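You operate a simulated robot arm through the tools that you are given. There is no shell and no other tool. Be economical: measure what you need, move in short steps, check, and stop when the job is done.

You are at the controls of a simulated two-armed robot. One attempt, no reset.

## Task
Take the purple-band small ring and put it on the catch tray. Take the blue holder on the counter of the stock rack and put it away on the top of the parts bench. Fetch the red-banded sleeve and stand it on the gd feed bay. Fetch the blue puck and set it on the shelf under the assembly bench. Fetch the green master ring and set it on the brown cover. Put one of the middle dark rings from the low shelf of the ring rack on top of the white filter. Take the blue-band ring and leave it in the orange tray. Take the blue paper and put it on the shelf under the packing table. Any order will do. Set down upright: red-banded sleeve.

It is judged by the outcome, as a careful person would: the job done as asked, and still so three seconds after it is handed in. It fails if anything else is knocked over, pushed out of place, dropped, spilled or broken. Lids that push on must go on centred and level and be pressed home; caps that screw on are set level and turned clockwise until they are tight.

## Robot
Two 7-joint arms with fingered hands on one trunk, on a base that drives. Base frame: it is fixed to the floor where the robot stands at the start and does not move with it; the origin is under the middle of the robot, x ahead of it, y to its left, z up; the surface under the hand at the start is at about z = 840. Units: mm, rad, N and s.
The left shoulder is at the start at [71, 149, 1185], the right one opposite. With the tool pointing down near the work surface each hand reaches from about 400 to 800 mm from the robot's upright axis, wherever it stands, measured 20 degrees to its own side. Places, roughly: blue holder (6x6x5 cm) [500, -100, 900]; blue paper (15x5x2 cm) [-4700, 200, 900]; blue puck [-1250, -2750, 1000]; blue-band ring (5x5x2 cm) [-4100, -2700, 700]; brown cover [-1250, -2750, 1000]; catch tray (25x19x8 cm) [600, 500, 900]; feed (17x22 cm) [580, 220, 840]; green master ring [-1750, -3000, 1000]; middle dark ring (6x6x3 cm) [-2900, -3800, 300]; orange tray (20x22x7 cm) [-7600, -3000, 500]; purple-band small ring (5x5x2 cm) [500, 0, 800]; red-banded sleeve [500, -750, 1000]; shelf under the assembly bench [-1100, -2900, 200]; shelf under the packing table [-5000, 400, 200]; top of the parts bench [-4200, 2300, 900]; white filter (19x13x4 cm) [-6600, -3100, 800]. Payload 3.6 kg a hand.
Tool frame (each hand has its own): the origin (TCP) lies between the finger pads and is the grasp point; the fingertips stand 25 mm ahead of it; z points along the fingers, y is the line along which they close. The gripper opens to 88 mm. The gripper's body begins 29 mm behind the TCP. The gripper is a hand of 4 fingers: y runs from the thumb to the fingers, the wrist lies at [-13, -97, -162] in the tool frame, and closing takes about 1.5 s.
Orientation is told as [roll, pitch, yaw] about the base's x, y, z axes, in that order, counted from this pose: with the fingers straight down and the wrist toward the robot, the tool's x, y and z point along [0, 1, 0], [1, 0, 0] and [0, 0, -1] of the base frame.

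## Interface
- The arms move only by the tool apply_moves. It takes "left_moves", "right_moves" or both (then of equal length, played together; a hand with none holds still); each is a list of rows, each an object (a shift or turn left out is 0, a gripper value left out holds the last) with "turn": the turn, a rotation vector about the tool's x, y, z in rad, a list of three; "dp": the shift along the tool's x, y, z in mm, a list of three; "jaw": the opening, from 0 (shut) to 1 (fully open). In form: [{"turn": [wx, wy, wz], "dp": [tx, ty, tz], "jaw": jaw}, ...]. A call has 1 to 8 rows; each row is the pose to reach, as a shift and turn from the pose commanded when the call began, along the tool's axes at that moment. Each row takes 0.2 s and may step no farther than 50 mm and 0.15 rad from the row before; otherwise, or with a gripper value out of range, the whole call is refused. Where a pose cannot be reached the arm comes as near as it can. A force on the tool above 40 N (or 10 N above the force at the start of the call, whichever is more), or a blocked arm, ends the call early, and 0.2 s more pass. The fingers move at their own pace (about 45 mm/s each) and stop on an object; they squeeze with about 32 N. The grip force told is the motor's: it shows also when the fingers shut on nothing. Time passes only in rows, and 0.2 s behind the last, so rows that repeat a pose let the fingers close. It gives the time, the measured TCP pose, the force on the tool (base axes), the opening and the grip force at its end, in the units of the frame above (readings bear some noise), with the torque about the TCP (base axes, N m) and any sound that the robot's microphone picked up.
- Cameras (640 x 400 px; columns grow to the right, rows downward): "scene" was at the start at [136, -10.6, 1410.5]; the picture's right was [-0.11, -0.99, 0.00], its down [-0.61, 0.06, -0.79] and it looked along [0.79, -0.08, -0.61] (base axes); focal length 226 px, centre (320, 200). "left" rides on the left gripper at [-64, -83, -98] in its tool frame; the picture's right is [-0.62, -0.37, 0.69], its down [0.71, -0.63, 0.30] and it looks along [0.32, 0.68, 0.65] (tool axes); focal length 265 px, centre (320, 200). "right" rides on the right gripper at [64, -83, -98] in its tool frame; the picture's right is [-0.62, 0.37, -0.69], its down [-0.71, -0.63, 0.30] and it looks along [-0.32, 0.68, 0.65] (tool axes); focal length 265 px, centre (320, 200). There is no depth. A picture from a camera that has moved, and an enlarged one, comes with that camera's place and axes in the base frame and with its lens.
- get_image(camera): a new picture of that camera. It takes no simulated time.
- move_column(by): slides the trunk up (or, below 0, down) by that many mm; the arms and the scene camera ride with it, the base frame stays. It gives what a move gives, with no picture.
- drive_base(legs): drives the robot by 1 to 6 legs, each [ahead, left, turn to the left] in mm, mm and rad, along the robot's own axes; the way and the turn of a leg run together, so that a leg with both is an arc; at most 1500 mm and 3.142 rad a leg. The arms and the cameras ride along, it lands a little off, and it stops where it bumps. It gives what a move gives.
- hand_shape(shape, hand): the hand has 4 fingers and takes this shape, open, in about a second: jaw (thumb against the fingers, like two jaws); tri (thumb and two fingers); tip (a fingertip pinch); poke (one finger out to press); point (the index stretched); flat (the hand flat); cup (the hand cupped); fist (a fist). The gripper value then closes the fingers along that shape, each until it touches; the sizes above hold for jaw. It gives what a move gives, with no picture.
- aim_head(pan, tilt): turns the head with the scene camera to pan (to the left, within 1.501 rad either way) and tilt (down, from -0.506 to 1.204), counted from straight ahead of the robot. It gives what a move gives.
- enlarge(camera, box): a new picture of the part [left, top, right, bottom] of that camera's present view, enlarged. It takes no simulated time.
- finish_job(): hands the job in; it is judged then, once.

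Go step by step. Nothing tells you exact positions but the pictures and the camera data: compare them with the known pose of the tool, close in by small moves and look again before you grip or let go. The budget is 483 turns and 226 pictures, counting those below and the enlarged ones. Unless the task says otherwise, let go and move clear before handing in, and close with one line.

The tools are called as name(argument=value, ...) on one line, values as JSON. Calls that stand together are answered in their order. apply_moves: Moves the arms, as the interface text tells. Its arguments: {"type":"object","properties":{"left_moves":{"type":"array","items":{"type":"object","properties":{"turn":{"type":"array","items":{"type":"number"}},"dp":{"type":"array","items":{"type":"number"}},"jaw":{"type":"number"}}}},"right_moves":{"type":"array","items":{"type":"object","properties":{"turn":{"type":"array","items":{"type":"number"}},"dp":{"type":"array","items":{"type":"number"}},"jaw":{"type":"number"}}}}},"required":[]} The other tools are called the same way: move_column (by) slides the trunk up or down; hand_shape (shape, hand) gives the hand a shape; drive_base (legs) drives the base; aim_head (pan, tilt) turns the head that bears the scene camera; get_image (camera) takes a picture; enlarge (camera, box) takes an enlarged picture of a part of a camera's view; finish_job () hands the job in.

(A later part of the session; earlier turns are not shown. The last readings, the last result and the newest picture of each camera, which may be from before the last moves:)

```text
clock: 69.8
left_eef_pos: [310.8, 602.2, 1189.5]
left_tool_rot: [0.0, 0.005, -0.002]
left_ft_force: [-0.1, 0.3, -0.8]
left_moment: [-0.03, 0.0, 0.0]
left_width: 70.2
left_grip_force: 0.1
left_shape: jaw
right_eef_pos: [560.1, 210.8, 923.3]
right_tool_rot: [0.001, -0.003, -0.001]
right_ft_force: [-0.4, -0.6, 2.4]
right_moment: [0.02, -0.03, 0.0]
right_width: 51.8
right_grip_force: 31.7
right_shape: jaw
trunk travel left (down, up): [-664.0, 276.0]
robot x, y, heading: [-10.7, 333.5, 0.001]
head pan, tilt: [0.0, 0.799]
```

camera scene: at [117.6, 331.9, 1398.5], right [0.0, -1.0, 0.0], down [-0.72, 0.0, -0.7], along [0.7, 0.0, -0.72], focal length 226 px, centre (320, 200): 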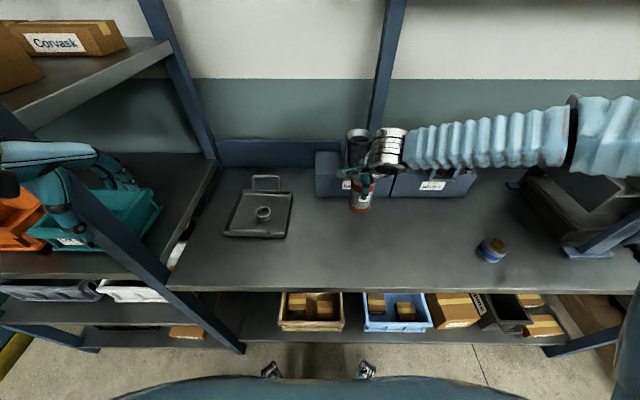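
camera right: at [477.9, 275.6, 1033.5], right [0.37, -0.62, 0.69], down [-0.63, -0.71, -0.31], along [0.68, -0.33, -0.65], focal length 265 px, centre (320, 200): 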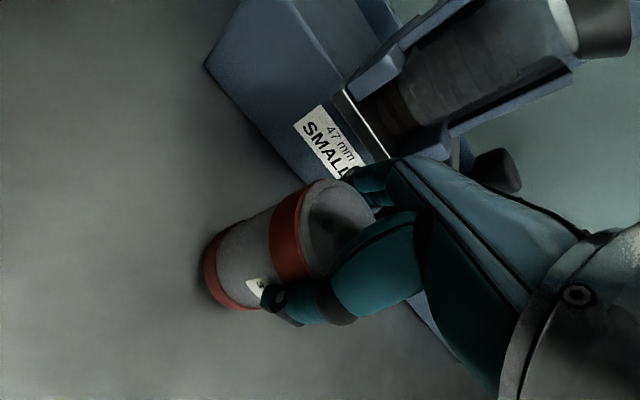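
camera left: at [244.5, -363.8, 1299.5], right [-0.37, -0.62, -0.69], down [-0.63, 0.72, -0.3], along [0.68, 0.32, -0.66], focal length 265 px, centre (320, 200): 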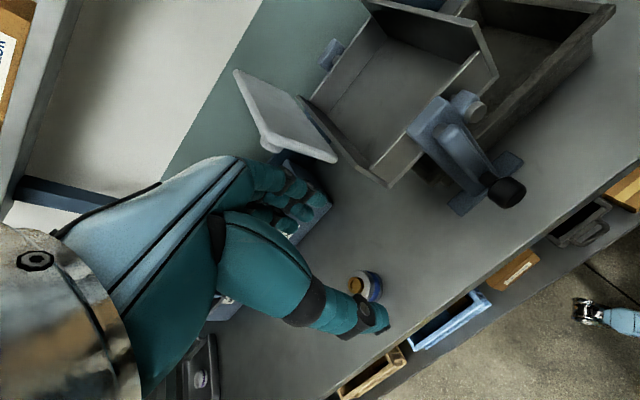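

Contact felt. Releasing and rising straight up.

apply_moves(right_moves=[{"jaw": 0.8}, {"jaw": 0.9}, {"jaw": 0.9}, {"jaw": 0.9}, {"jaw": 0.9}])

move_column(by=180)

get_image(camera="right")

```text
clock: 71.0
left_eef_pos: [311.3, 601.4, 1189.0]
left_tool_rot: [0.0, 0.004, 0.001]
left_ft_force: [0.5, 0.4, 0.5]
left_moment: [-0.02, 0.02, 0.0]
left_width: 70.3
left_grip_force: 0.0
left_shape: jaw
right_eef_pos: [559.3, 211.4, 922.4]
right_tool_rot: [0.001, 0.001, -0.002]
right_ft_force: [-0.4, 0.3, -0.3]
right_moment: [0.02, 0.04, 0.0]
right_width: 79.1
right_grip_force: 0.0
right_shape: jaw
trunk travel left (down, up): [-664.0, 276.0]
robot x, y, heading: [-10.3, 332.0, 0.004]
head pan, tilt: [0.0, 0.799]
```

```text
clock: 73.0
left_eef_pos: [311.0, 601.1, 1368.1]
left_tool_rot: [0.0, 0.004, 0.001]
left_ft_force: [0.0, 0.4, -0.1]
left_moment: [-0.01, 0.01, -0.04]
left_width: 70.3
left_grip_force: 0.1
left_shape: jaw
right_eef_pos: [560.2, 210.4, 1103.1]
right_tool_rot: [0.001, 0.001, -0.004]
right_ft_force: [-0.2, -0.5, -0.4]
right_moment: [-0.02, -0.02, 0.0]
right_width: 79.1
right_grip_force: 0.1
right_shape: jaw
trunk travel left (down, up): [-844.0, 96.0]
robot x, y, heading: [-11.5, 330.0, -0.002]
head pan, tilt: [0.0, 0.799]
```

```text
193 pictures are left
camera right: at [478.4, 275.6, 1201.7], right [0.37, -0.62, 0.69], down [-0.63, -0.71, -0.3], along [0.68, -0.33, -0.65], focal length 265 px, centre (320, 200)
```

right: 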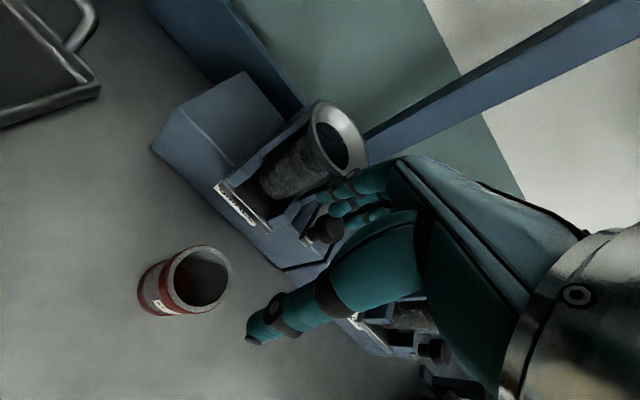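

Sleeve stands upright in the bay. Next I pull the right arm in a bit and slide right, over the blue holder.

apply_moves(right_moves=[{"dp": [0, -40, 0]}, {"dp": [0, -80, 0]}, {"dp": [0, -112, 0]}, {"dp": [0, -112, 0]}])

drive_base(legs=[[0, -345, 0]])

get_image(camera="right")

```text
clock: 74.0
left_eef_pos: [312.2, 600.7, 1369.3]
left_tool_rot: [-0.001, 0.006, -0.002]
left_ft_force: [0.8, 0.6, 0.3]
left_moment: [0.01, -0.04, 0.0]
left_width: 70.2
left_grip_force: 0.2
left_shape: jaw
right_eef_pos: [449.0, 210.0, 1103.2]
right_tool_rot: [-0.001, 0.0, -0.001]
right_ft_force: [0.9, 0.2, -0.3]
right_moment: [0.01, 0.02, -0.04]
right_width: 79.1
right_grip_force: 0.1
right_shape: jaw
trunk travel left (down, up): [-844.0, 96.0]
robot x, y, heading: [-15.1, 333.8, 0.002]
head pan, tilt: [0.0, 0.799]
```

```text
clock: 79.0
left_eef_pos: [312.3, 256.6, 1367.8]
left_tool_rot: [0.0, 0.007, 0.005]
left_ft_force: [0.1, -0.9, 0.0]
left_moment: [0.01, -0.03, -0.01]
left_width: 70.2
left_grip_force: 0.0
left_shape: jaw
right_eef_pos: [451.4, -134.0, 1102.6]
right_tool_rot: [0.0, 0.001, 0.001]
right_ft_force: [0.1, -0.2, -0.8]
right_moment: [-0.02, 0.01, 0.01]
right_width: 79.1
right_grip_force: 0.1
right_shape: jaw
trunk travel left (down, up): [-844.0, 96.0]
robot x, y, heading: [-8.4, -13.2, 0.006]
head pan, tilt: [0.0, 0.799]
```

```text
192 pictures are left
camera right: at [369.7, -69.6, 1202.0], right [0.37, -0.62, 0.69], down [-0.63, -0.72, -0.3], along [0.68, -0.32, -0.65], focal length 265 px, centre (320, 200)
```

right: 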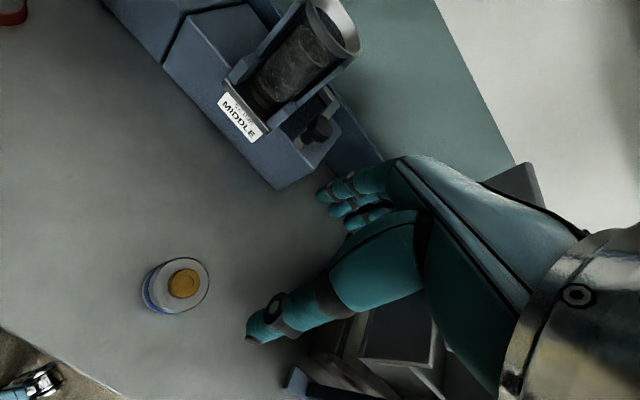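

Holder centred under the right hand at [450, -134]. Lowering the trunk, then checking.

move_column(by=-165)

apply_moves(right_moves=[{"jaw": 1.0}, {"jaw": 1.0}])

get_image(camera="right")

```text
clock: 80.8
left_eef_pos: [311.3, 257.3, 1204.7]
left_tool_rot: [-0.001, 0.004, 0.004]
left_ft_force: [-0.5, -0.4, 0.4]
left_moment: [-0.01, 0.02, 0.0]
left_width: 70.2
left_grip_force: 0.0
left_shape: jaw
right_eef_pos: [450.9, -135.6, 940.2]
right_tool_rot: [0.001, -0.001, 0.001]
right_ft_force: [1.0, 0.6, 0.6]
right_moment: [0.0, -0.01, 0.05]
right_width: 79.3
right_grip_force: 0.0
right_shape: jaw
trunk travel left (down, up): [-678.0, 261.0]
robot x, y, heading: [-9.9, -14.8, 0.004]
head pan, tilt: [0.0, 0.799]
```

```text
clock: 81.5
left_eef_pos: [312.5, 257.6, 1203.9]
left_tool_rot: [-0.001, 0.005, 0.003]
left_ft_force: [-0.8, -0.3, -0.4]
left_moment: [-0.03, 0.0, 0.0]
left_width: 70.3
left_grip_force: 0.0
left_shape: jaw
right_eef_pos: [451.3, -132.6, 938.7]
right_tool_rot: [0.0, 0.0, 0.002]
right_ft_force: [0.3, -0.5, 0.1]
right_moment: [0.01, -0.04, 0.0]
right_width: 87.8
right_grip_force: 0.0
right_shape: jaw
trunk travel left (down, up): [-678.0, 261.0]
robot x, y, heading: [-12.8, -17.2, 0.005]
head pan, tilt: [0.0, 0.799]
```

```text
191 pictures are left
camera right: at [369.2, -69.9, 1037.2], right [0.37, -0.62, 0.69], down [-0.63, -0.72, -0.3], along [0.68, -0.32, -0.65], focal length 265 px, centre (320, 200)
```

right: 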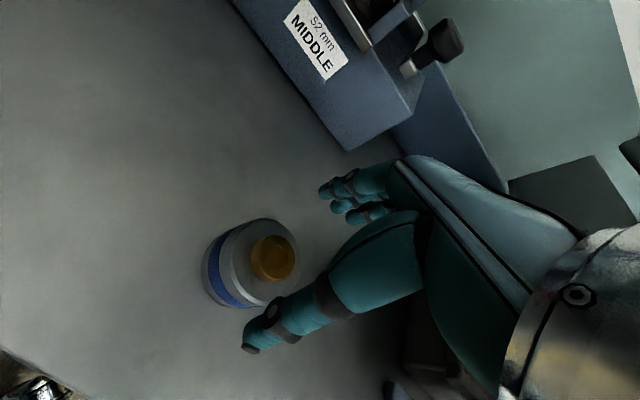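

apply_moves(right_moves=[{"dp": [0, -2, 30]}, {"dp": [0, -2, 50]}, {"dp": [0, -2, 64]}, {"dp": [0, -2, 64]}])

get_image(camera="right")

```text
clock: 82.5
left_eef_pos: [311.5, 255.9, 1204.8]
left_tool_rot: [0.0, 0.006, 0.004]
left_ft_force: [-0.3, 0.7, 1.1]
left_moment: [0.01, -0.01, 0.02]
left_width: 70.4
left_grip_force: 0.2
left_shape: jaw
right_eef_pos: [449.4, -134.2, 873.9]
right_tool_rot: [0.002, -0.001, 0.002]
right_ft_force: [0.0, 0.0, 0.2]
right_moment: [0.02, -0.02, 0.02]
right_width: 87.6
right_grip_force: 0.1
right_shape: jaw
trunk travel left (down, up): [-678.0, 261.0]
robot x, y, heading: [-10.2, -17.5, -0.001]
head pan, tilt: [0.0, 0.799]
```

```text
190 pictures are left
camera right: at [367.1, -69.4, 972.6], right [0.37, -0.62, 0.69], down [-0.63, -0.72, -0.31], along [0.68, -0.32, -0.65], focal length 265 px, centre (320, 200)
```

right: 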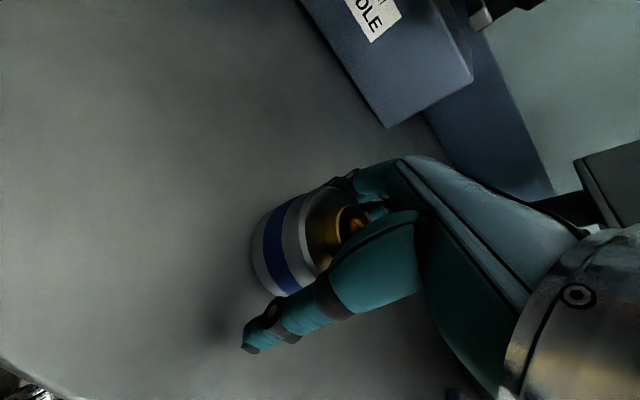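

apply_moves(right_moves=[{"jaw": 0.5}, {"jaw": 0.3}, {"jaw": 0.3}, {"jaw": 0.3}, {"jaw": 0.3}, {"jaw": 0.3}, {"jaw": 0.3}])

apply_moves(right_moves=[{"dp": [0, 0, -40]}, {"dp": [0, 0, -85]}, {"dp": [0, 0, -130]}, {"dp": [0, 0, -175]}, {"dp": [0, 0, -220]}])

get_image(camera="right")

```text
clock: 84.0
left_eef_pos: [311.4, 257.3, 1203.3]
left_tool_rot: [0.0, 0.003, 0.004]
left_ft_force: [0.4, 0.0, -0.1]
left_moment: [0.0, -0.02, 0.04]
left_width: 70.1
left_grip_force: 0.0
left_shape: jaw
right_eef_pos: [449.1, -133.6, 874.5]
right_tool_rot: [0.0, 0.0, 0.001]
right_ft_force: [-0.8, 0.0, -0.3]
right_moment: [0.02, 0.04, 0.03]
right_width: 50.3
right_grip_force: 32.2
right_shape: jaw
trunk travel left (down, up): [-678.0, 261.0]
robot x, y, heading: [-13.1, -15.2, 0.008]
head pan, tilt: [0.0, 0.799]
```

```text
clock: 85.2
left_eef_pos: [310.5, 257.1, 1204.8]
left_tool_rot: [-0.001, 0.004, 0.007]
left_ft_force: [-0.7, -0.2, -0.3]
left_moment: [0.01, -0.02, -0.01]
left_width: 70.1
left_grip_force: 0.1
left_shape: jaw
right_eef_pos: [448.0, -135.6, 1093.7]
right_tool_rot: [0.001, 0.002, 0.004]
right_ft_force: [-0.6, -0.8, -5.4]
right_moment: [0.01, -0.02, 0.0]
right_width: 50.3
right_grip_force: 32.9
right_shape: jaw
trunk travel left (down, up): [-678.0, 261.0]
robot x, y, heading: [-13.4, -12.4, 0.008]
head pan, tilt: [0.0, 0.799]
```

```text
189 pictures are left
camera right: at [365.1, -70.8, 1193.5], right [0.37, -0.62, 0.69], down [-0.63, -0.72, -0.3], along [0.68, -0.32, -0.65], focal length 265 px, centre (320, 200)
```

right: 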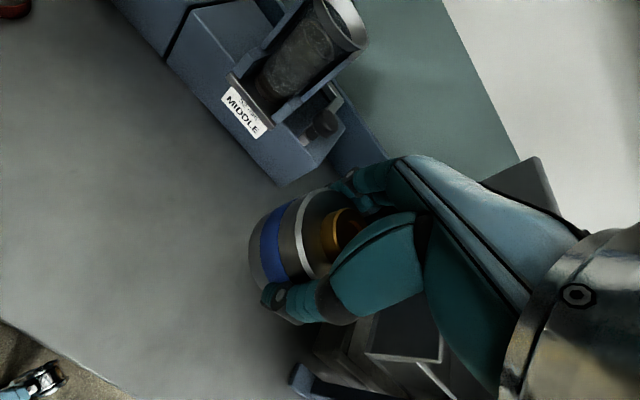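

Holder secured. Backing away and turning around to survey the room.

drive_base(legs=[[-500, 0, 0], [0, 0, 1.57]])

aim_head(pan=0.9, tilt=0.2)

get_image(camera="scene")

```text
clock: 102.1
left_eef_pos: [-785.5, 304.6, 1203.8]
left_tool_rot: [0.0, 0.006, 1.579]
left_ft_force: [-0.5, 0.1, 0.2]
left_moment: [0.0, 0.0, -0.02]
left_width: 70.1
left_grip_force: 0.0
left_shape: jaw
right_eef_pos: [-394.1, 442.7, 1093.1]
right_tool_rot: [0.003, 0.0, 1.58]
right_ft_force: [-0.8, -0.1, -7.3]
right_moment: [-0.01, -0.02, 0.0]
right_width: 50.2
right_grip_force: 32.1
right_shape: jaw
trunk travel left (down, up): [-678.0, 261.0]
robot x, y, heading: [-512.4, -17.7, 1.577]
head pan, tilt: [0.0, 0.799]
```

```text
clock: 103.3
left_eef_pos: [-785.3, 303.9, 1203.8]
left_tool_rot: [0.0, 0.006, 1.579]
left_ft_force: [0.3, -0.1, 0.5]
left_moment: [0.0, 0.01, 0.03]
left_width: 70.3
left_grip_force: 0.1
left_shape: jaw
right_eef_pos: [-393.8, 442.7, 1094.2]
right_tool_rot: [0.0, 0.001, 1.577]
right_ft_force: [-0.1, -0.1, -6.3]
right_moment: [-0.04, 0.0, 0.03]
right_width: 50.3
right_grip_force: 32.0
right_shape: jaw
trunk travel left (down, up): [-678.0, 261.0]
robot x, y, heading: [-512.4, -17.6, 1.579]
head pan, tilt: [0.901, 0.201]
```

```text
188 pictures are left
camera scene: at [-587.4, 89.3, 1455.4], right [0.61, 0.79, 0.0], down [0.16, -0.12, -0.98], along [-0.77, 0.6, -0.2], focal length 226 px, centre (320, 200)
```

scene: 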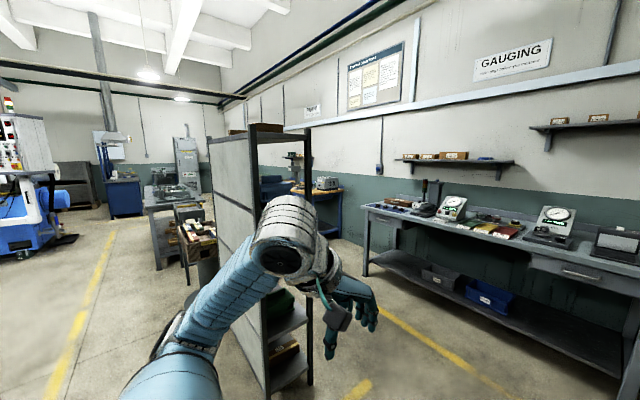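

enlarge(camera="scene", box=[80, 100, 360, 275])

aim_head(pan=1.5, tilt=0.25)

get_image(camera="scene")

```text
2.29 times, centred on (220, 188) of scene
camera zoom: at [-587.4, 89.3, 1455.4], right [0.61, 0.79, 0.0], down [0.16, -0.12, -0.98], along [-0.77, 0.6, -0.2], focal length 516 px, centre (549, 229)
```

zoom: 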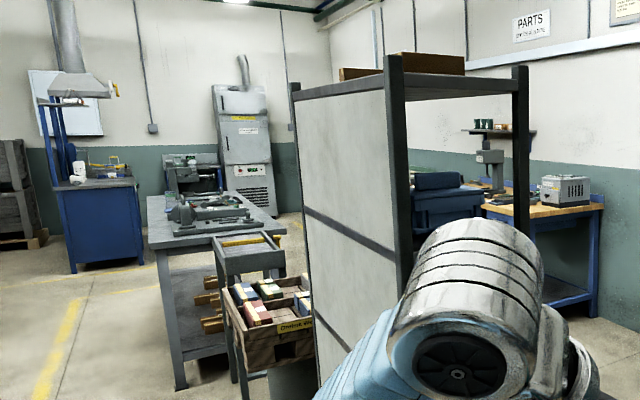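

```text
clock: 104.3
left_eef_pos: [-785.1, 303.6, 1204.4]
left_tool_rot: [0.0, 0.005, 1.58]
left_ft_force: [-0.3, -0.8, 0.6]
left_moment: [0.02, -0.02, -0.01]
left_width: 70.1
left_grip_force: 0.0
left_shape: jaw
right_eef_pos: [-393.8, 443.0, 1093.2]
right_tool_rot: [0.001, 0.001, 1.576]
right_ft_force: [0.4, -0.1, -6.0]
right_moment: [0.0, 0.03, 0.0]
right_width: 49.9
right_grip_force: 31.7
right_shape: jaw
trunk travel left (down, up): [-678.0, 261.0]
robot x, y, heading: [-511.6, -18.1, 1.575]
head pan, tilt: [1.499, 0.25]
```

```text
186 pictures are left
camera scene: at [-606.8, 37.8, 1451.0], right [0.06, 1.0, 0.0], down [0.25, -0.02, -0.97], along [-0.97, 0.06, -0.25], focal length 226 px, centre (320, 200)
```

scene: 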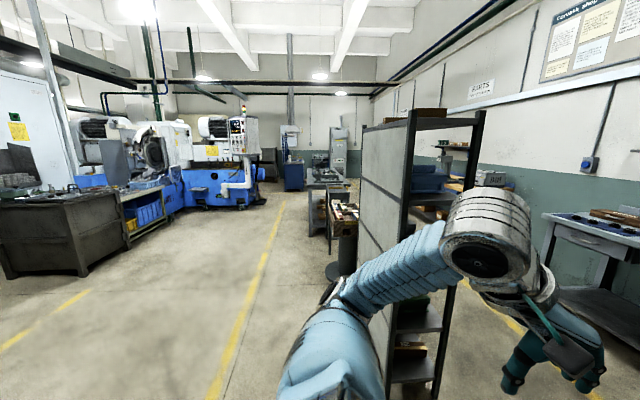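

The parts bench is the blue-and-wood bench beyond the rack, and the packing table stands left of it. I'll take the aisle between the rack and the gauging bench.

drive_base(legs=[[1430, 0, 0], [0, 0, 1.57]])

aim_head(pan=0.0, tilt=0.35)

get_image(camera="scene")

```text
clock: 132.8
left_eef_pos: [-847.7, 1140.8, 1203.0]
left_tool_rot: [-0.001, 0.006, -3.111]
left_ft_force: [-1.1, 0.6, 0.3]
left_moment: [0.0, -0.01, -0.03]
left_width: 70.2
left_grip_force: 0.1
left_shape: jaw
right_eef_pos: [-994.3, 1530.5, 1093.5]
right_tool_rot: [0.0, 0.002, -3.113]
right_ft_force: [0.2, -0.8, -6.6]
right_moment: [0.01, -0.01, 0.0]
right_width: 50.2
right_grip_force: 32.0
right_shape: jaw
trunk travel left (down, up): [-678.0, 261.0]
robot x, y, heading: [-531.4, 1422.8, -3.109]
head pan, tilt: [1.499, 0.25]
```

```text
clock: 134.4
left_eef_pos: [-847.6, 1141.1, 1204.1]
left_tool_rot: [0.0, 0.005, -3.112]
left_ft_force: [0.2, -0.1, 0.3]
left_moment: [-0.02, 0.02, -0.03]
left_width: 70.3
left_grip_force: 0.0
left_shape: jaw
right_eef_pos: [-993.9, 1530.6, 1093.9]
right_tool_rot: [0.0, -0.001, -3.115]
right_ft_force: [0.4, -0.4, -7.2]
right_moment: [-0.02, -0.04, 0.01]
right_width: 50.2
right_grip_force: 32.0
right_shape: jaw
trunk travel left (down, up): [-678.0, 261.0]
robot x, y, heading: [-534.8, 1417.7, -3.114]
head pan, tilt: [0.0, 0.351]
```

```text
185 pictures are left
camera scene: at [-676.8, 1414.5, 1441.4], right [-0.03, 1.0, 0.0], down [0.34, 0.01, -0.94], along [-0.94, -0.03, -0.34], focal length 226 px, centre (320, 200)
```

scene: 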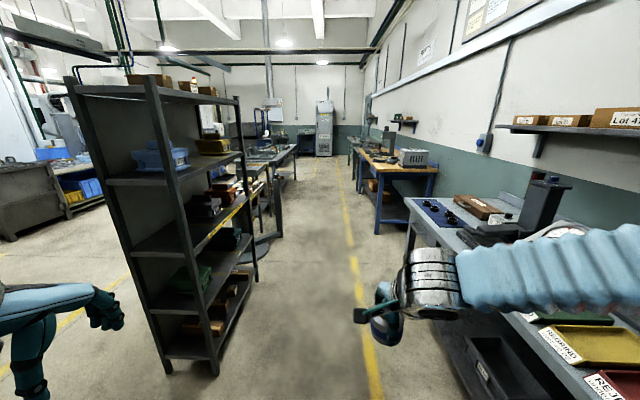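

drive_base(legs=[[1500, 0, 0], [1300, 0, -0.02]])

aim_head(pan=-0.5, tilt=0.45)

get_image(camera="scene")

```text
clock: 169.7
left_eef_pos: [-3627.7, 1028.3, 1204.3]
left_tool_rot: [0.003, 0.006, -3.106]
left_ft_force: [0.9, -0.7, 0.0]
left_moment: [0.02, 0.02, -0.03]
left_width: 70.2
left_grip_force: 0.0
left_shape: jaw
right_eef_pos: [-3777.5, 1414.8, 1093.9]
right_tool_rot: [0.001, -0.001, -3.107]
right_ft_force: [0.2, 0.0, -6.1]
right_moment: [0.02, -0.01, 0.01]
right_width: 50.0
right_grip_force: 32.0
right_shape: jaw
trunk travel left (down, up): [-678.0, 261.0]
robot x, y, heading: [-3317.9, 1307.8, -3.104]
head pan, tilt: [0.0, 0.351]
```

```text
clock: 170.6
left_eef_pos: [-3628.1, 1027.4, 1203.6]
left_tool_rot: [0.0, 0.006, -3.104]
left_ft_force: [-0.5, -0.1, 0.1]
left_moment: [0.02, 0.0, 0.0]
left_width: 70.2
left_grip_force: 0.1
left_shape: jaw
right_eef_pos: [-3779.8, 1414.5, 1092.8]
right_tool_rot: [0.001, 0.002, -3.105]
right_ft_force: [-0.7, 0.3, -6.5]
right_moment: [-0.03, -0.02, -0.01]
right_width: 49.8
right_grip_force: 32.5
right_shape: jaw
trunk travel left (down, up): [-678.0, 261.0]
robot x, y, heading: [-3318.2, 1308.4, -3.1]
head pan, tilt: [-0.499, 0.45]
```

```text
184 pictures are left
camera scene: at [-3449.6, 1346.1, 1432.2], right [0.44, 0.9, 0.0], down [0.39, -0.19, -0.9], along [-0.81, 0.4, -0.44], focal length 226 px, centre (320, 200)
```

scene: 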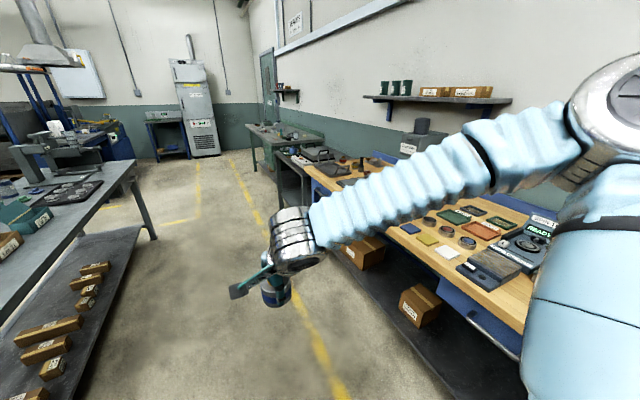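

The parts bench with its wooden top is on the right. I'll go on a bit, turn to face it and look for clear space.

drive_base(legs=[[600, 0, 0], [0, 0, -1.61]])

aim_head(pan=0.0, tilt=0.6)

get_image(camera="scene")

```text
clock: 188.7
left_eef_pos: [-4195.0, 1597.9, 1204.5]
left_tool_rot: [0.001, 0.005, 1.607]
left_ft_force: [0.1, -0.4, -0.6]
left_moment: [0.02, 0.01, -0.05]
left_width: 70.1
left_grip_force: 0.0
left_shape: jaw
right_eef_pos: [-3807.3, 1746.5, 1094.8]
right_tool_rot: [0.002, 0.003, 1.603]
right_ft_force: [-0.3, 0.4, -6.0]
right_moment: [0.01, 0.0, -0.01]
right_width: 50.1
right_grip_force: 31.7
right_shape: jaw
trunk travel left (down, up): [-678.0, 261.0]
robot x, y, heading: [-3916.2, 1282.1, 1.608]
head pan, tilt: [-0.499, 0.45]
```

```text
clock: 189.6
left_eef_pos: [-4194.7, 1597.6, 1203.2]
left_tool_rot: [0.004, 0.005, 1.608]
left_ft_force: [-0.1, 0.5, 0.0]
left_moment: [-0.01, -0.01, 0.0]
left_width: 70.3
left_grip_force: 0.0
left_shape: jaw
right_eef_pos: [-3807.4, 1746.7, 1094.2]
right_tool_rot: [0.0, 0.002, 1.605]
right_ft_force: [-0.2, 0.1, -7.6]
right_moment: [0.0, 0.01, 0.01]
right_width: 49.8
right_grip_force: 31.8
right_shape: jaw
trunk travel left (down, up): [-678.0, 261.0]
robot x, y, heading: [-3914.4, 1285.5, 1.614]
head pan, tilt: [0.0, 0.6]
```

```text
183 pictures are left
camera scene: at [-3919.4, 1421.5, 1418.7], right [1.0, 0.04, 0.0], down [0.02, -0.56, -0.82], along [-0.03, 0.82, -0.57], focal length 226 px, centre (320, 200)
```

scene: 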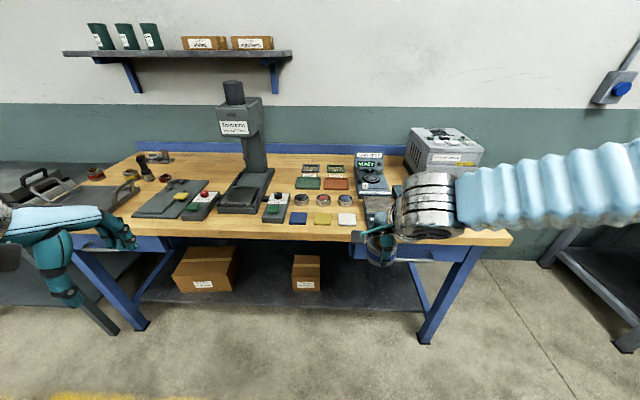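

get_image(camera="right")

enlarge(camera="scene", box=[60, 130, 320, 260])

```text
182 pictures are left
camera right: at [-3867.5, 1661.6, 1192.2], right [0.61, 0.39, 0.69], down [0.73, -0.61, -0.3], along [0.3, 0.69, -0.66], focal length 265 px, centre (320, 200)
```

right: 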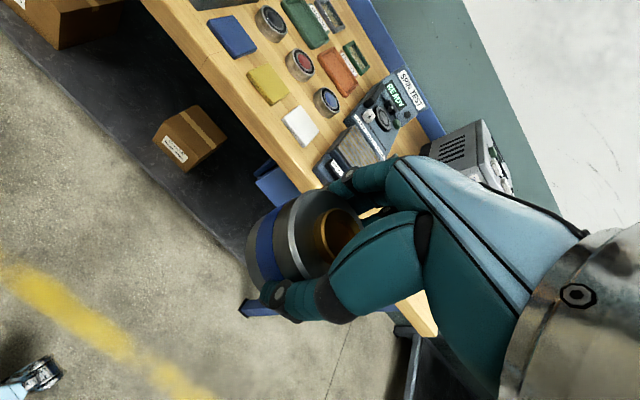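

```text
2.46 times, centred on (190, 195) of scene
camera zoom: at [-3919.4, 1421.5, 1418.7], right [1.0, 0.04, 0.0], down [0.02, -0.56, -0.82], along [-0.03, 0.82, -0.57], focal length 556 px, centre (640, 212)
```

zoom: 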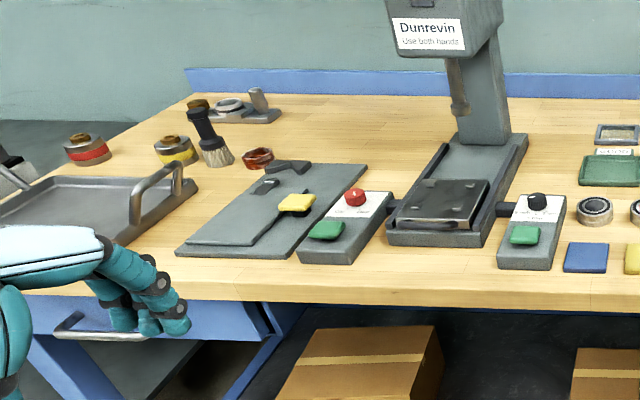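

I'll shift the right hand aside to see the right end of the bench.

apply_moves(right_moves=[{"dp": [-40, 0, 0]}, {"dp": [-80, 0, -30]}, {"dp": [-120, 0, -60]}, {"dp": [-160, 0, -90]}, {"dp": [-200, 0, -110]}, {"dp": [-240, 0, -120]}])

get_image(camera="scene")

```text
clock: 191.0
left_eef_pos: [-4193.8, 1597.6, 1204.0]
left_tool_rot: [0.003, 0.005, 1.606]
left_ft_force: [-0.5, -0.6, -0.4]
left_moment: [-0.01, -0.01, -0.02]
left_width: 70.0
left_grip_force: 0.1
left_shape: jaw
right_eef_pos: [-3563.8, 1756.6, 1210.5]
right_tool_rot: [0.003, 0.002, 1.605]
right_ft_force: [-0.3, 0.0, -7.1]
right_moment: [-0.03, 0.03, 0.01]
right_width: 49.7
right_grip_force: 32.2
right_shape: jaw
trunk travel left (down, up): [-678.0, 261.0]
robot x, y, heading: [-3911.9, 1285.4, 1.603]
head pan, tilt: [0.0, 0.6]
```

```text
180 pictures are left
camera scene: at [-3917.8, 1421.6, 1418.7], right [1.0, 0.04, 0.0], down [0.02, -0.57, -0.82], along [-0.03, 0.82, -0.57], focal length 226 px, centre (320, 200)
```

scene: 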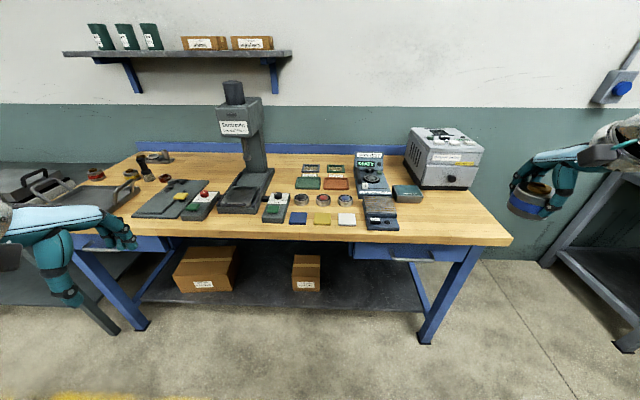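

There is clear wood at the right end near [-3425, 2130]. Driving there.

drive_base(legs=[[0, -300, -0.03], [310, 0, 0]])

apply_moves(right_moves=[{"dp": [40, 0, 0]}, {"dp": [80, 0, 20]}, {"dp": [120, 0, 40]}, {"dp": [160, 0, 60]}, {"dp": [160, 0, 60]}])

get_image(camera="scene")

get_image(camera="right")

```text
clock: 199.7
left_eef_pos: [-3883.1, 1935.6, 1204.0]
left_tool_rot: [0.004, 0.007, 1.57]
left_ft_force: [0.1, 0.2, 0.2]
left_moment: [-0.01, 0.05, 0.0]
left_width: 70.1
left_grip_force: 0.0
left_shape: jaw
right_eef_pos: [-3248.3, 2070.3, 1210.4]
right_tool_rot: [0.004, 0.003, 1.567]
right_ft_force: [1.1, 0.2, -7.7]
right_moment: [0.01, 0.03, -0.02]
right_width: 49.7
right_grip_force: 32.1
right_shape: jaw
trunk travel left (down, up): [-678.0, 261.0]
robot x, y, heading: [-3615.0, 1616.6, 1.569]
head pan, tilt: [0.0, 0.6]
```

```text
clock: 200.9
left_eef_pos: [-3884.7, 1936.3, 1205.0]
left_tool_rot: [0.001, 0.004, 1.57]
left_ft_force: [0.7, -0.2, 0.2]
left_moment: [0.05, -0.01, 0.02]
left_width: 70.1
left_grip_force: 0.1
left_shape: jaw
right_eef_pos: [-3407.2, 2071.6, 1147.8]
right_tool_rot: [0.005, 0.001, 1.568]
right_ft_force: [0.6, 0.1, -6.1]
right_moment: [0.0, 0.02, 0.01]
right_width: 49.4
right_grip_force: 31.9
right_shape: jaw
trunk travel left (down, up): [-678.0, 261.0]
robot x, y, heading: [-3619.1, 1614.4, 1.572]
head pan, tilt: [0.0, 0.6]
```

```text
179 pictures are left
camera scene: at [-3615.1, 1750.9, 1418.7], right [1.0, 0.0, 0.0], down [0.0, -0.57, -0.82], along [0.0, 0.82, -0.57], focal length 226 px, centre (320, 200)
```

scene: 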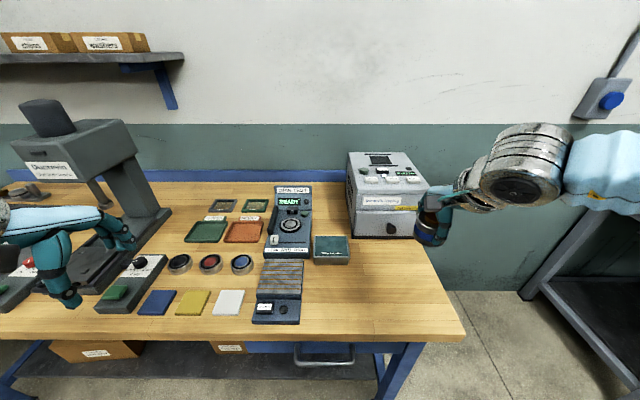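

```text
178 pictures are left
camera right: at [-3469.7, 1989.0, 1246.7], right [0.62, 0.37, 0.69], down [0.71, -0.63, -0.31], along [0.32, 0.68, -0.66], focal length 265 px, centre (320, 200)
```

right: 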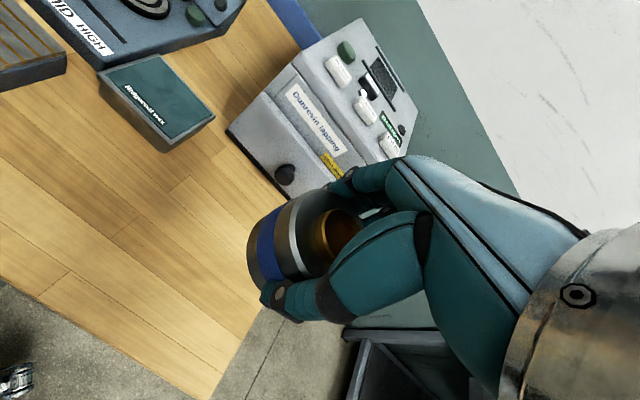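

apply_moves(right_moves=[{"dp": [38, 33, 10]}, {"dp": [38, 33, 55]}, {"dp": [38, 33, 100]}, {"dp": [38, 33, 145]}, {"dp": [38, 33, 180]}, {"dp": [38, 33, 210]}, {"dp": [38, 33, 210]}])

get_image(camera="right")

get_image(camera="scene")

```text
refused: row 1 steps farther than a row can; nothing moved
```

```text
177 pictures are left
camera right: at [-3469.7, 1989.0, 1246.7], right [0.62, 0.37, 0.69], down [0.71, -0.63, -0.31], along [0.32, 0.68, -0.66], focal length 265 px, centre (320, 200)
```

right: 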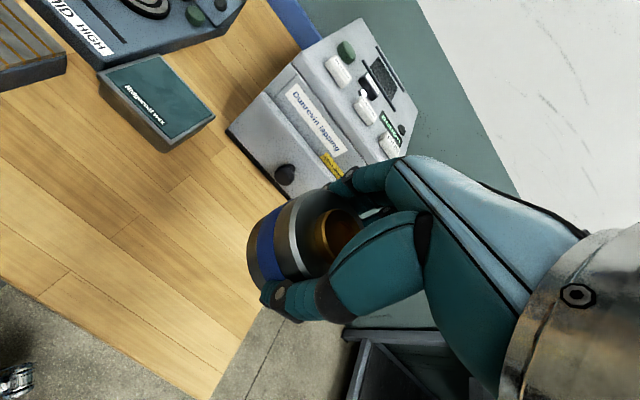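

```text
176 pictures are left
camera scene: at [-3615.1, 1750.9, 1418.7], right [1.0, 0.0, 0.0], down [0.0, -0.57, -0.82], along [0.0, 0.82, -0.57], focal length 226 px, centre (320, 200)
```

scene: 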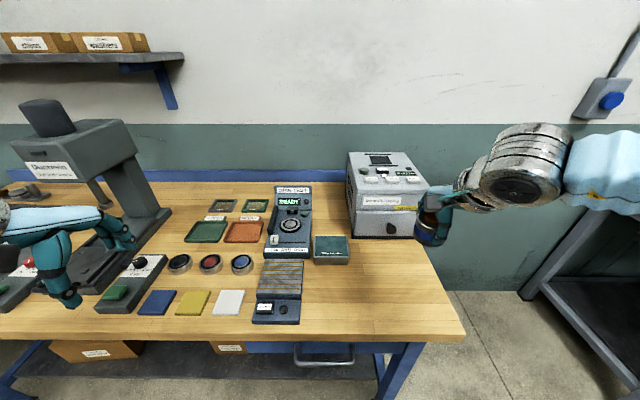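

apply_moves(right_moves=[{"dp": [30, 20, 0]}, {"dp": [38, 33, 40]}, {"dp": [38, 33, 85]}, {"dp": [38, 33, 130]}, {"dp": [38, 33, 170]}, {"dp": [38, 33, 205]}, {"dp": [38, 33, 205]}])

get_image(camera="right")

get_image(camera="scene")

```text
clock: 202.5
left_eef_pos: [-3888.1, 1935.9, 1204.3]
left_tool_rot: [0.001, 0.004, 1.57]
left_ft_force: [0.6, 0.2, -0.8]
left_moment: [0.0, -0.05, 0.01]
left_width: 70.3
left_grip_force: 0.0
left_shape: jaw
right_eef_pos: [-3451.4, 2102.7, 947.1]
right_tool_rot: [0.0, 0.003, 1.569]
right_ft_force: [0.3, 0.1, -7.2]
right_moment: [0.01, 0.0, -0.02]
right_width: 49.7
right_grip_force: 31.7
right_shape: jaw
trunk travel left (down, up): [-678.0, 261.0]
robot x, y, heading: [-3617.6, 1613.4, 1.568]
head pan, tilt: [0.0, 0.6]
```

```text
175 pictures are left
camera right: at [-3515.5, 2020.8, 1045.6], right [0.62, 0.37, 0.69], down [0.71, -0.63, -0.3], along [0.33, 0.68, -0.65], focal length 265 px, centre (320, 200)
```

right: 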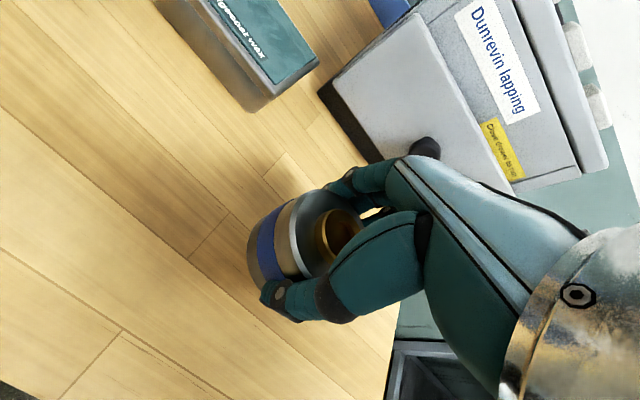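

```text
174 pictures are left
camera scene: at [-3619.5, 1750.7, 1418.7], right [1.0, 0.0, 0.0], down [0.0, -0.57, -0.82], along [0.0, 0.82, -0.57], focal length 226 px, centre (320, 200)
```

scene: 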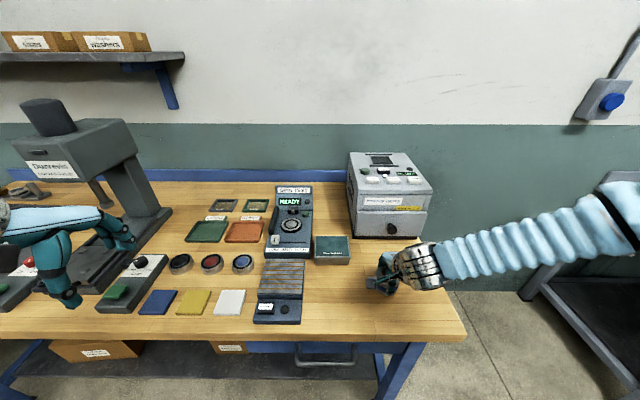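

Good spot. Lowering slowly until contact.

apply_moves(right_moves=[{"dp": [0, 0, 20]}, {"dp": [0, 0, 30]}, {"dp": [0, 0, 38]}, {"dp": [0, 0, 44]}, {"dp": [0, 0, 50]}])

get_image(camera="right")

```text
clock: 203.5
left_eef_pos: [-3887.2, 1931.3, 1206.0]
left_tool_rot: [0.002, 0.002, 1.569]
left_ft_force: [0.2, 0.6, -0.5]
left_moment: [-0.03, 0.03, 0.01]
left_width: 70.3
left_grip_force: 0.0
left_shape: jaw
right_eef_pos: [-3452.0, 2108.1, 914.6]
right_tool_rot: [0.003, -0.029, 1.566]
right_ft_force: [4.9, -10.9, 27.2]
right_moment: [-0.44, -0.05, -0.08]
right_width: 49.0
right_grip_force: 31.9
right_shape: jaw
trunk travel left (down, up): [-678.0, 261.0]
robot x, y, heading: [-3616.0, 1612.5, 1.576]
head pan, tilt: [0.0, 0.6]
stopped in row 5 (right hand): the force on the tool passed its limit at 44 N (the readings are from after the stop); the commanded pose is now the measured one
```

```text
173 pictures are left
camera right: at [-3514.4, 2021.9, 1011.0], right [0.62, 0.35, 0.7], down [0.71, -0.62, -0.32], along [0.32, 0.7, -0.64], focal length 265 px, centre (320, 200)
```

right: 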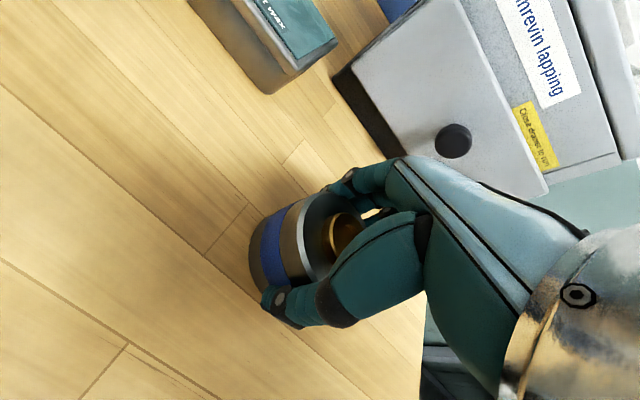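

Contact with the bench (surface ≈ 880). Easing up slightly, then releasing.

apply_moves(right_moves=[{"dp": [0, 0, -2]}, {"dp": [0, 0, -2]}])

```text
clock: 204.1
left_eef_pos: [-3887.2, 1930.9, 1205.9]
left_tool_rot: [-0.001, 0.002, 1.568]
left_ft_force: [0.4, 0.1, 0.1]
left_moment: [0.0, 0.0, -0.02]
left_width: 70.1
left_grip_force: 0.1
left_shape: jaw
right_eef_pos: [-3450.7, 2106.9, 914.7]
right_tool_rot: [0.003, -0.025, 1.566]
right_ft_force: [2.1, -4.1, 24.7]
right_moment: [-0.25, -0.02, -0.1]
right_width: 48.7
right_grip_force: 32.0
right_shape: jaw
trunk travel left (down, up): [-678.0, 261.0]
robot x, y, heading: [-3616.7, 1613.9, 1.57]
head pan, tilt: [0.0, 0.6]
```

apply_moves(right_moves=[{"dp": [0, 0, -3], "turn": [0, 0.012, 0]}, {"dp": [0, 0, -4], "turn": [0, 0.025, 0]}, {"dp": [0, 0, -4], "turn": [0, 0.025, 0]}])

```text
clock: 204.9
left_eef_pos: [-3887.0, 1933.9, 1204.2]
left_tool_rot: [0.001, 0.004, 1.57]
left_ft_force: [0.2, -0.3, 0.4]
left_moment: [0.02, -0.02, -0.02]
left_width: 69.9
left_grip_force: 0.0
left_shape: jaw
right_eef_pos: [-3451.3, 2108.8, 916.4]
right_tool_rot: [0.027, -0.018, 1.569]
right_ft_force: [2.0, -1.8, 7.8]
right_moment: [-0.13, 0.0, -0.04]
right_width: 48.8
right_grip_force: 31.9
right_shape: jaw
trunk travel left (down, up): [-678.0, 261.0]
robot x, y, heading: [-3620.9, 1615.1, 1.573]
head pan, tilt: [0.0, 0.6]
```

apply_moves(right_moves=[{"dp": [0, 0, -1], "turn": [0.01, -0.015, 0]}, {"dp": [0, 0, -1], "turn": [0.018, -0.025, 0]}, {"dp": [0, 0, -1], "turn": [0.018, -0.025, 0]}])

```text
clock: 205.7
left_eef_pos: [-3886.7, 1935.4, 1204.3]
left_tool_rot: [0.002, 0.006, 1.569]
left_ft_force: [1.1, -0.2, -0.2]
left_moment: [0.0, 0.0, -0.01]
left_width: 70.2
left_grip_force: 0.0
left_shape: jaw
right_eef_pos: [-3450.6, 2107.2, 916.9]
right_tool_rot: [0.002, 0.002, 1.566]
right_ft_force: [-0.6, -1.8, -1.1]
right_moment: [0.06, 0.06, -0.02]
right_width: 48.9
right_grip_force: 31.5
right_shape: jaw
trunk travel left (down, up): [-678.0, 261.0]
robot x, y, heading: [-3617.0, 1615.0, 1.567]
head pan, tilt: [0.0, 0.6]
```

Nearly weightless contact and level now. Releasing and rising.

apply_moves(right_moves=[{"dp": [0, 0, 1], "jaw": 0.7}, {"dp": [0, 0, 1], "jaw": 0.95}, {"dp": [0, 0, 1]}, {"dp": [0, 0, 1]}, {"dp": [0, 0, 1]}, {"dp": [0, 0, -40]}, {"dp": [0, 0, -85]}, {"dp": [0, 0, -130]}])

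get_image(camera="right")

```text
clock: 207.5
left_eef_pos: [-3887.6, 1935.3, 1205.0]
left_tool_rot: [0.001, 0.005, 1.568]
left_ft_force: [0.5, -0.8, -0.3]
left_moment: [-0.03, -0.01, 0.02]
left_width: 70.4
left_grip_force: 0.1
left_shape: jaw
right_eef_pos: [-3450.3, 2106.8, 1047.5]
right_tool_rot: [0.002, -0.001, 1.566]
right_ft_force: [-0.6, 0.4, 0.1]
right_moment: [0.0, 0.04, -0.01]
right_width: 83.1
right_grip_force: 0.1
right_shape: jaw
trunk travel left (down, up): [-678.0, 261.0]
robot x, y, heading: [-3616.8, 1613.3, 1.568]
head pan, tilt: [0.0, 0.6]
```

```text
172 pictures are left
camera right: at [-3513.3, 2024.3, 1146.3], right [0.62, 0.37, 0.69], down [0.71, -0.63, -0.31], along [0.33, 0.68, -0.65], focal length 265 px, centre (320, 200)
```

right: 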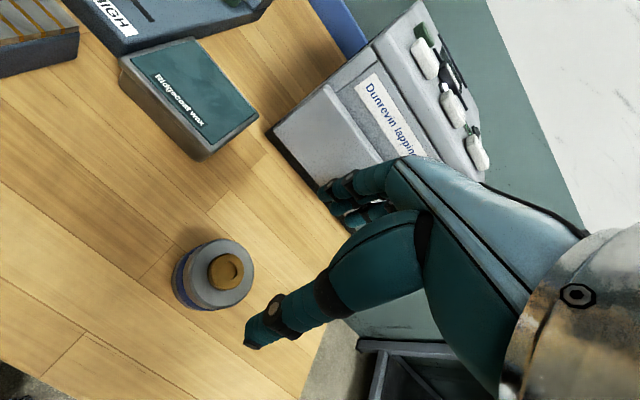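

Holder placed on the parts bench. Backing off and turning toward the packing table to look for the blue paper.

apply_moves(right_moves=[{"dp": [0, -20, -45]}, {"dp": [0, -50, -80]}, {"dp": [0, -50, -80]}])

drive_base(legs=[[-290, 0, 0], [0, 1080, 0], [0, 0, 1.57], [0, 0, 1.57]])

get_image(camera="scene")

```text
clock: 208.3
left_eef_pos: [-3886.1, 1938.7, 1203.1]
left_tool_rot: [0.001, 0.008, 1.57]
left_ft_force: [0.2, 0.3, 0.2]
left_moment: [-0.01, 0.02, 0.0]
left_width: 69.9
left_grip_force: 0.0
left_shape: jaw
right_eef_pos: [-3449.3, 2060.7, 1127.2]
right_tool_rot: [0.0, 0.004, 1.567]
right_ft_force: [0.1, 0.6, -0.1]
right_moment: [-0.01, -0.01, 0.02]
right_width: 83.2
right_grip_force: 0.0
right_shape: jaw
trunk travel left (down, up): [-678.0, 261.0]
robot x, y, heading: [-3616.9, 1613.7, 1.569]
head pan, tilt: [0.0, 0.6]
```

```text
clock: 246.2
left_eef_pos: [-4447.6, 1009.3, 1205.0]
left_tool_rot: [0.002, 0.005, -1.605]
left_ft_force: [0.4, -0.1, -0.5]
left_moment: [0.02, 0.0, 0.0]
left_width: 70.1
left_grip_force: 0.1
left_shape: jaw
right_eef_pos: [-4888.6, 901.1, 1126.9]
right_tool_rot: [0.003, 0.0, -1.606]
right_ft_force: [-1.0, -0.5, -0.6]
right_moment: [0.0, -0.03, 0.03]
right_width: 83.4
right_grip_force: 0.0
right_shape: jaw
trunk travel left (down, up): [-678.0, 261.0]
robot x, y, heading: [-4706.0, 1339.4, -1.601]
head pan, tilt: [0.0, 0.6]
```

```text
171 pictures are left
camera scene: at [-4712.9, 1199.7, 1418.8], right [-1.0, 0.03, 0.0], down [0.02, 0.56, -0.83], along [-0.03, -0.82, -0.56], focal length 226 px, centre (320, 200)
```

scene: 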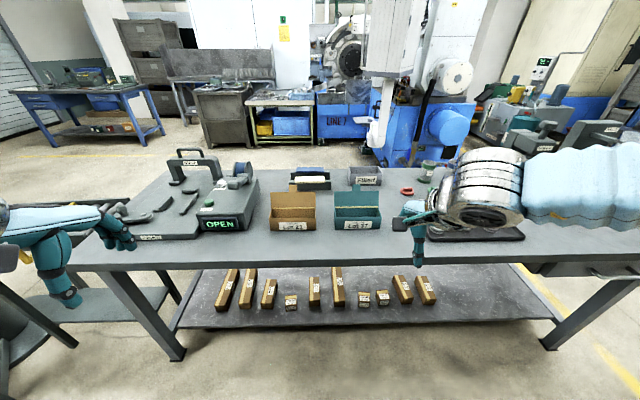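

enlarge(camera="scene", box=[230, 140, 450, 260])

```text
2.91 times, centred on (340, 200) of scene
camera zoom: at [-4712.9, 1199.7, 1418.8], right [-1.0, 0.03, 0.0], down [0.02, 0.56, -0.83], along [-0.03, -0.82, -0.56], focal length 657 px, centre (262, 200)
```

zoom: 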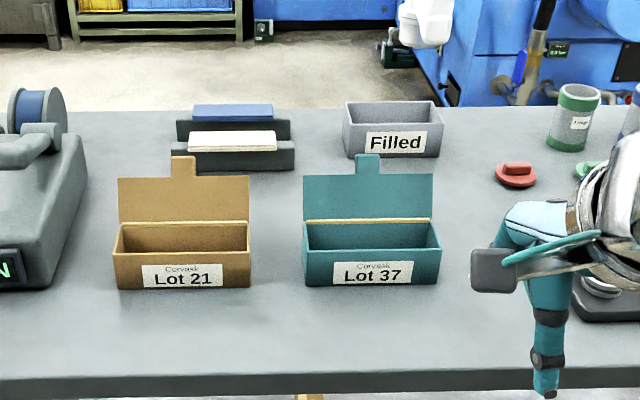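

The blue paper block sits in the slotted holder at about [-4700, 175, 905], close to the table's south edge. I'll approach from the south; checking the way around the west end.

aim_head(pan=-1.2, tilt=0.4)

get_image(camera="scene")

aim_head(pan=1.2, tilt=0.4)

get_image(camera="scene")

```text
clock: 247.6
left_eef_pos: [-4447.3, 1009.6, 1203.9]
left_tool_rot: [-0.001, 0.006, -1.604]
left_ft_force: [-0.3, 0.4, 0.5]
left_moment: [0.02, 0.04, 0.0]
left_width: 70.1
left_grip_force: 0.2
left_shape: jaw
right_eef_pos: [-4888.6, 898.6, 1126.8]
right_tool_rot: [0.003, -0.001, -1.608]
right_ft_force: [-0.2, -0.3, 0.9]
right_moment: [0.02, 0.05, 0.01]
right_width: 83.4
right_grip_force: 0.0
right_shape: jaw
trunk travel left (down, up): [-678.0, 261.0]
robot x, y, heading: [-4707.0, 1339.6, -1.601]
head pan, tilt: [-1.201, 0.4]
```

```text
169 pictures are left
camera scene: at [-4796.9, 1256.8, 1437.0], right [-0.33, 0.94, 0.0], down [0.37, 0.13, -0.92], along [-0.87, -0.31, -0.39], focal length 226 px, centre (320, 200)
```

scene: 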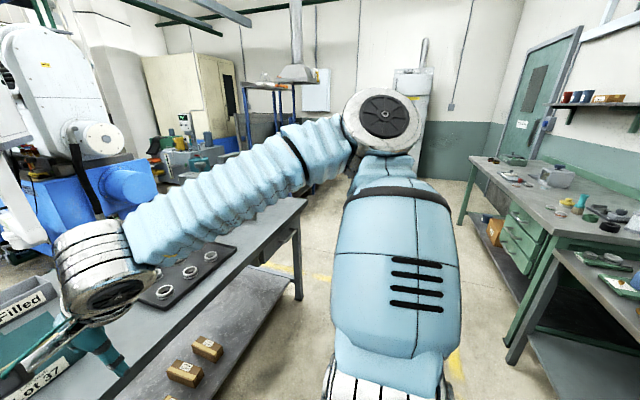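

```text
clock: 249.8
left_eef_pos: [-4448.9, 1008.5, 1203.8]
left_tool_rot: [-0.001, 0.006, -1.603]
left_ft_force: [-0.9, 0.7, -1.1]
left_moment: [-0.02, -0.03, 0.0]
left_width: 70.0
left_grip_force: 0.0
left_shape: jaw
right_eef_pos: [-4887.9, 900.3, 1127.8]
right_tool_rot: [0.001, 0.001, -1.605]
right_ft_force: [0.0, 0.4, -0.8]
right_moment: [0.04, -0.02, 0.01]
right_width: 83.3
right_grip_force: 0.1
right_shape: jaw
trunk travel left (down, up): [-678.0, 261.0]
robot x, y, heading: [-4706.9, 1342.5, -1.603]
head pan, tilt: [1.201, 0.4]
```

```text
168 pictures are left
camera scene: at [-4624.4, 1251.5, 1437.0], right [-0.39, -0.92, 0.0], down [-0.36, 0.15, -0.92], along [0.85, -0.36, -0.39], focal length 226 px, centre (320, 200)
```

scene: 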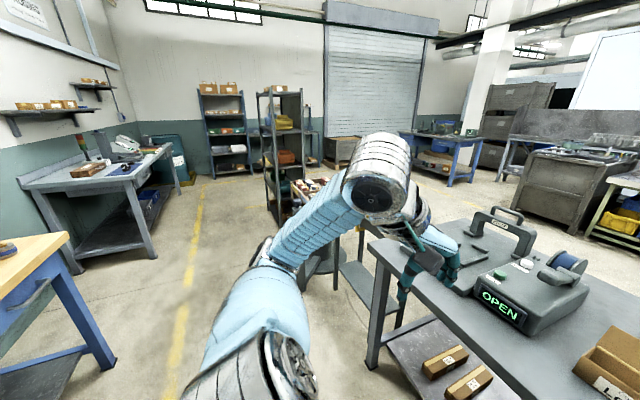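

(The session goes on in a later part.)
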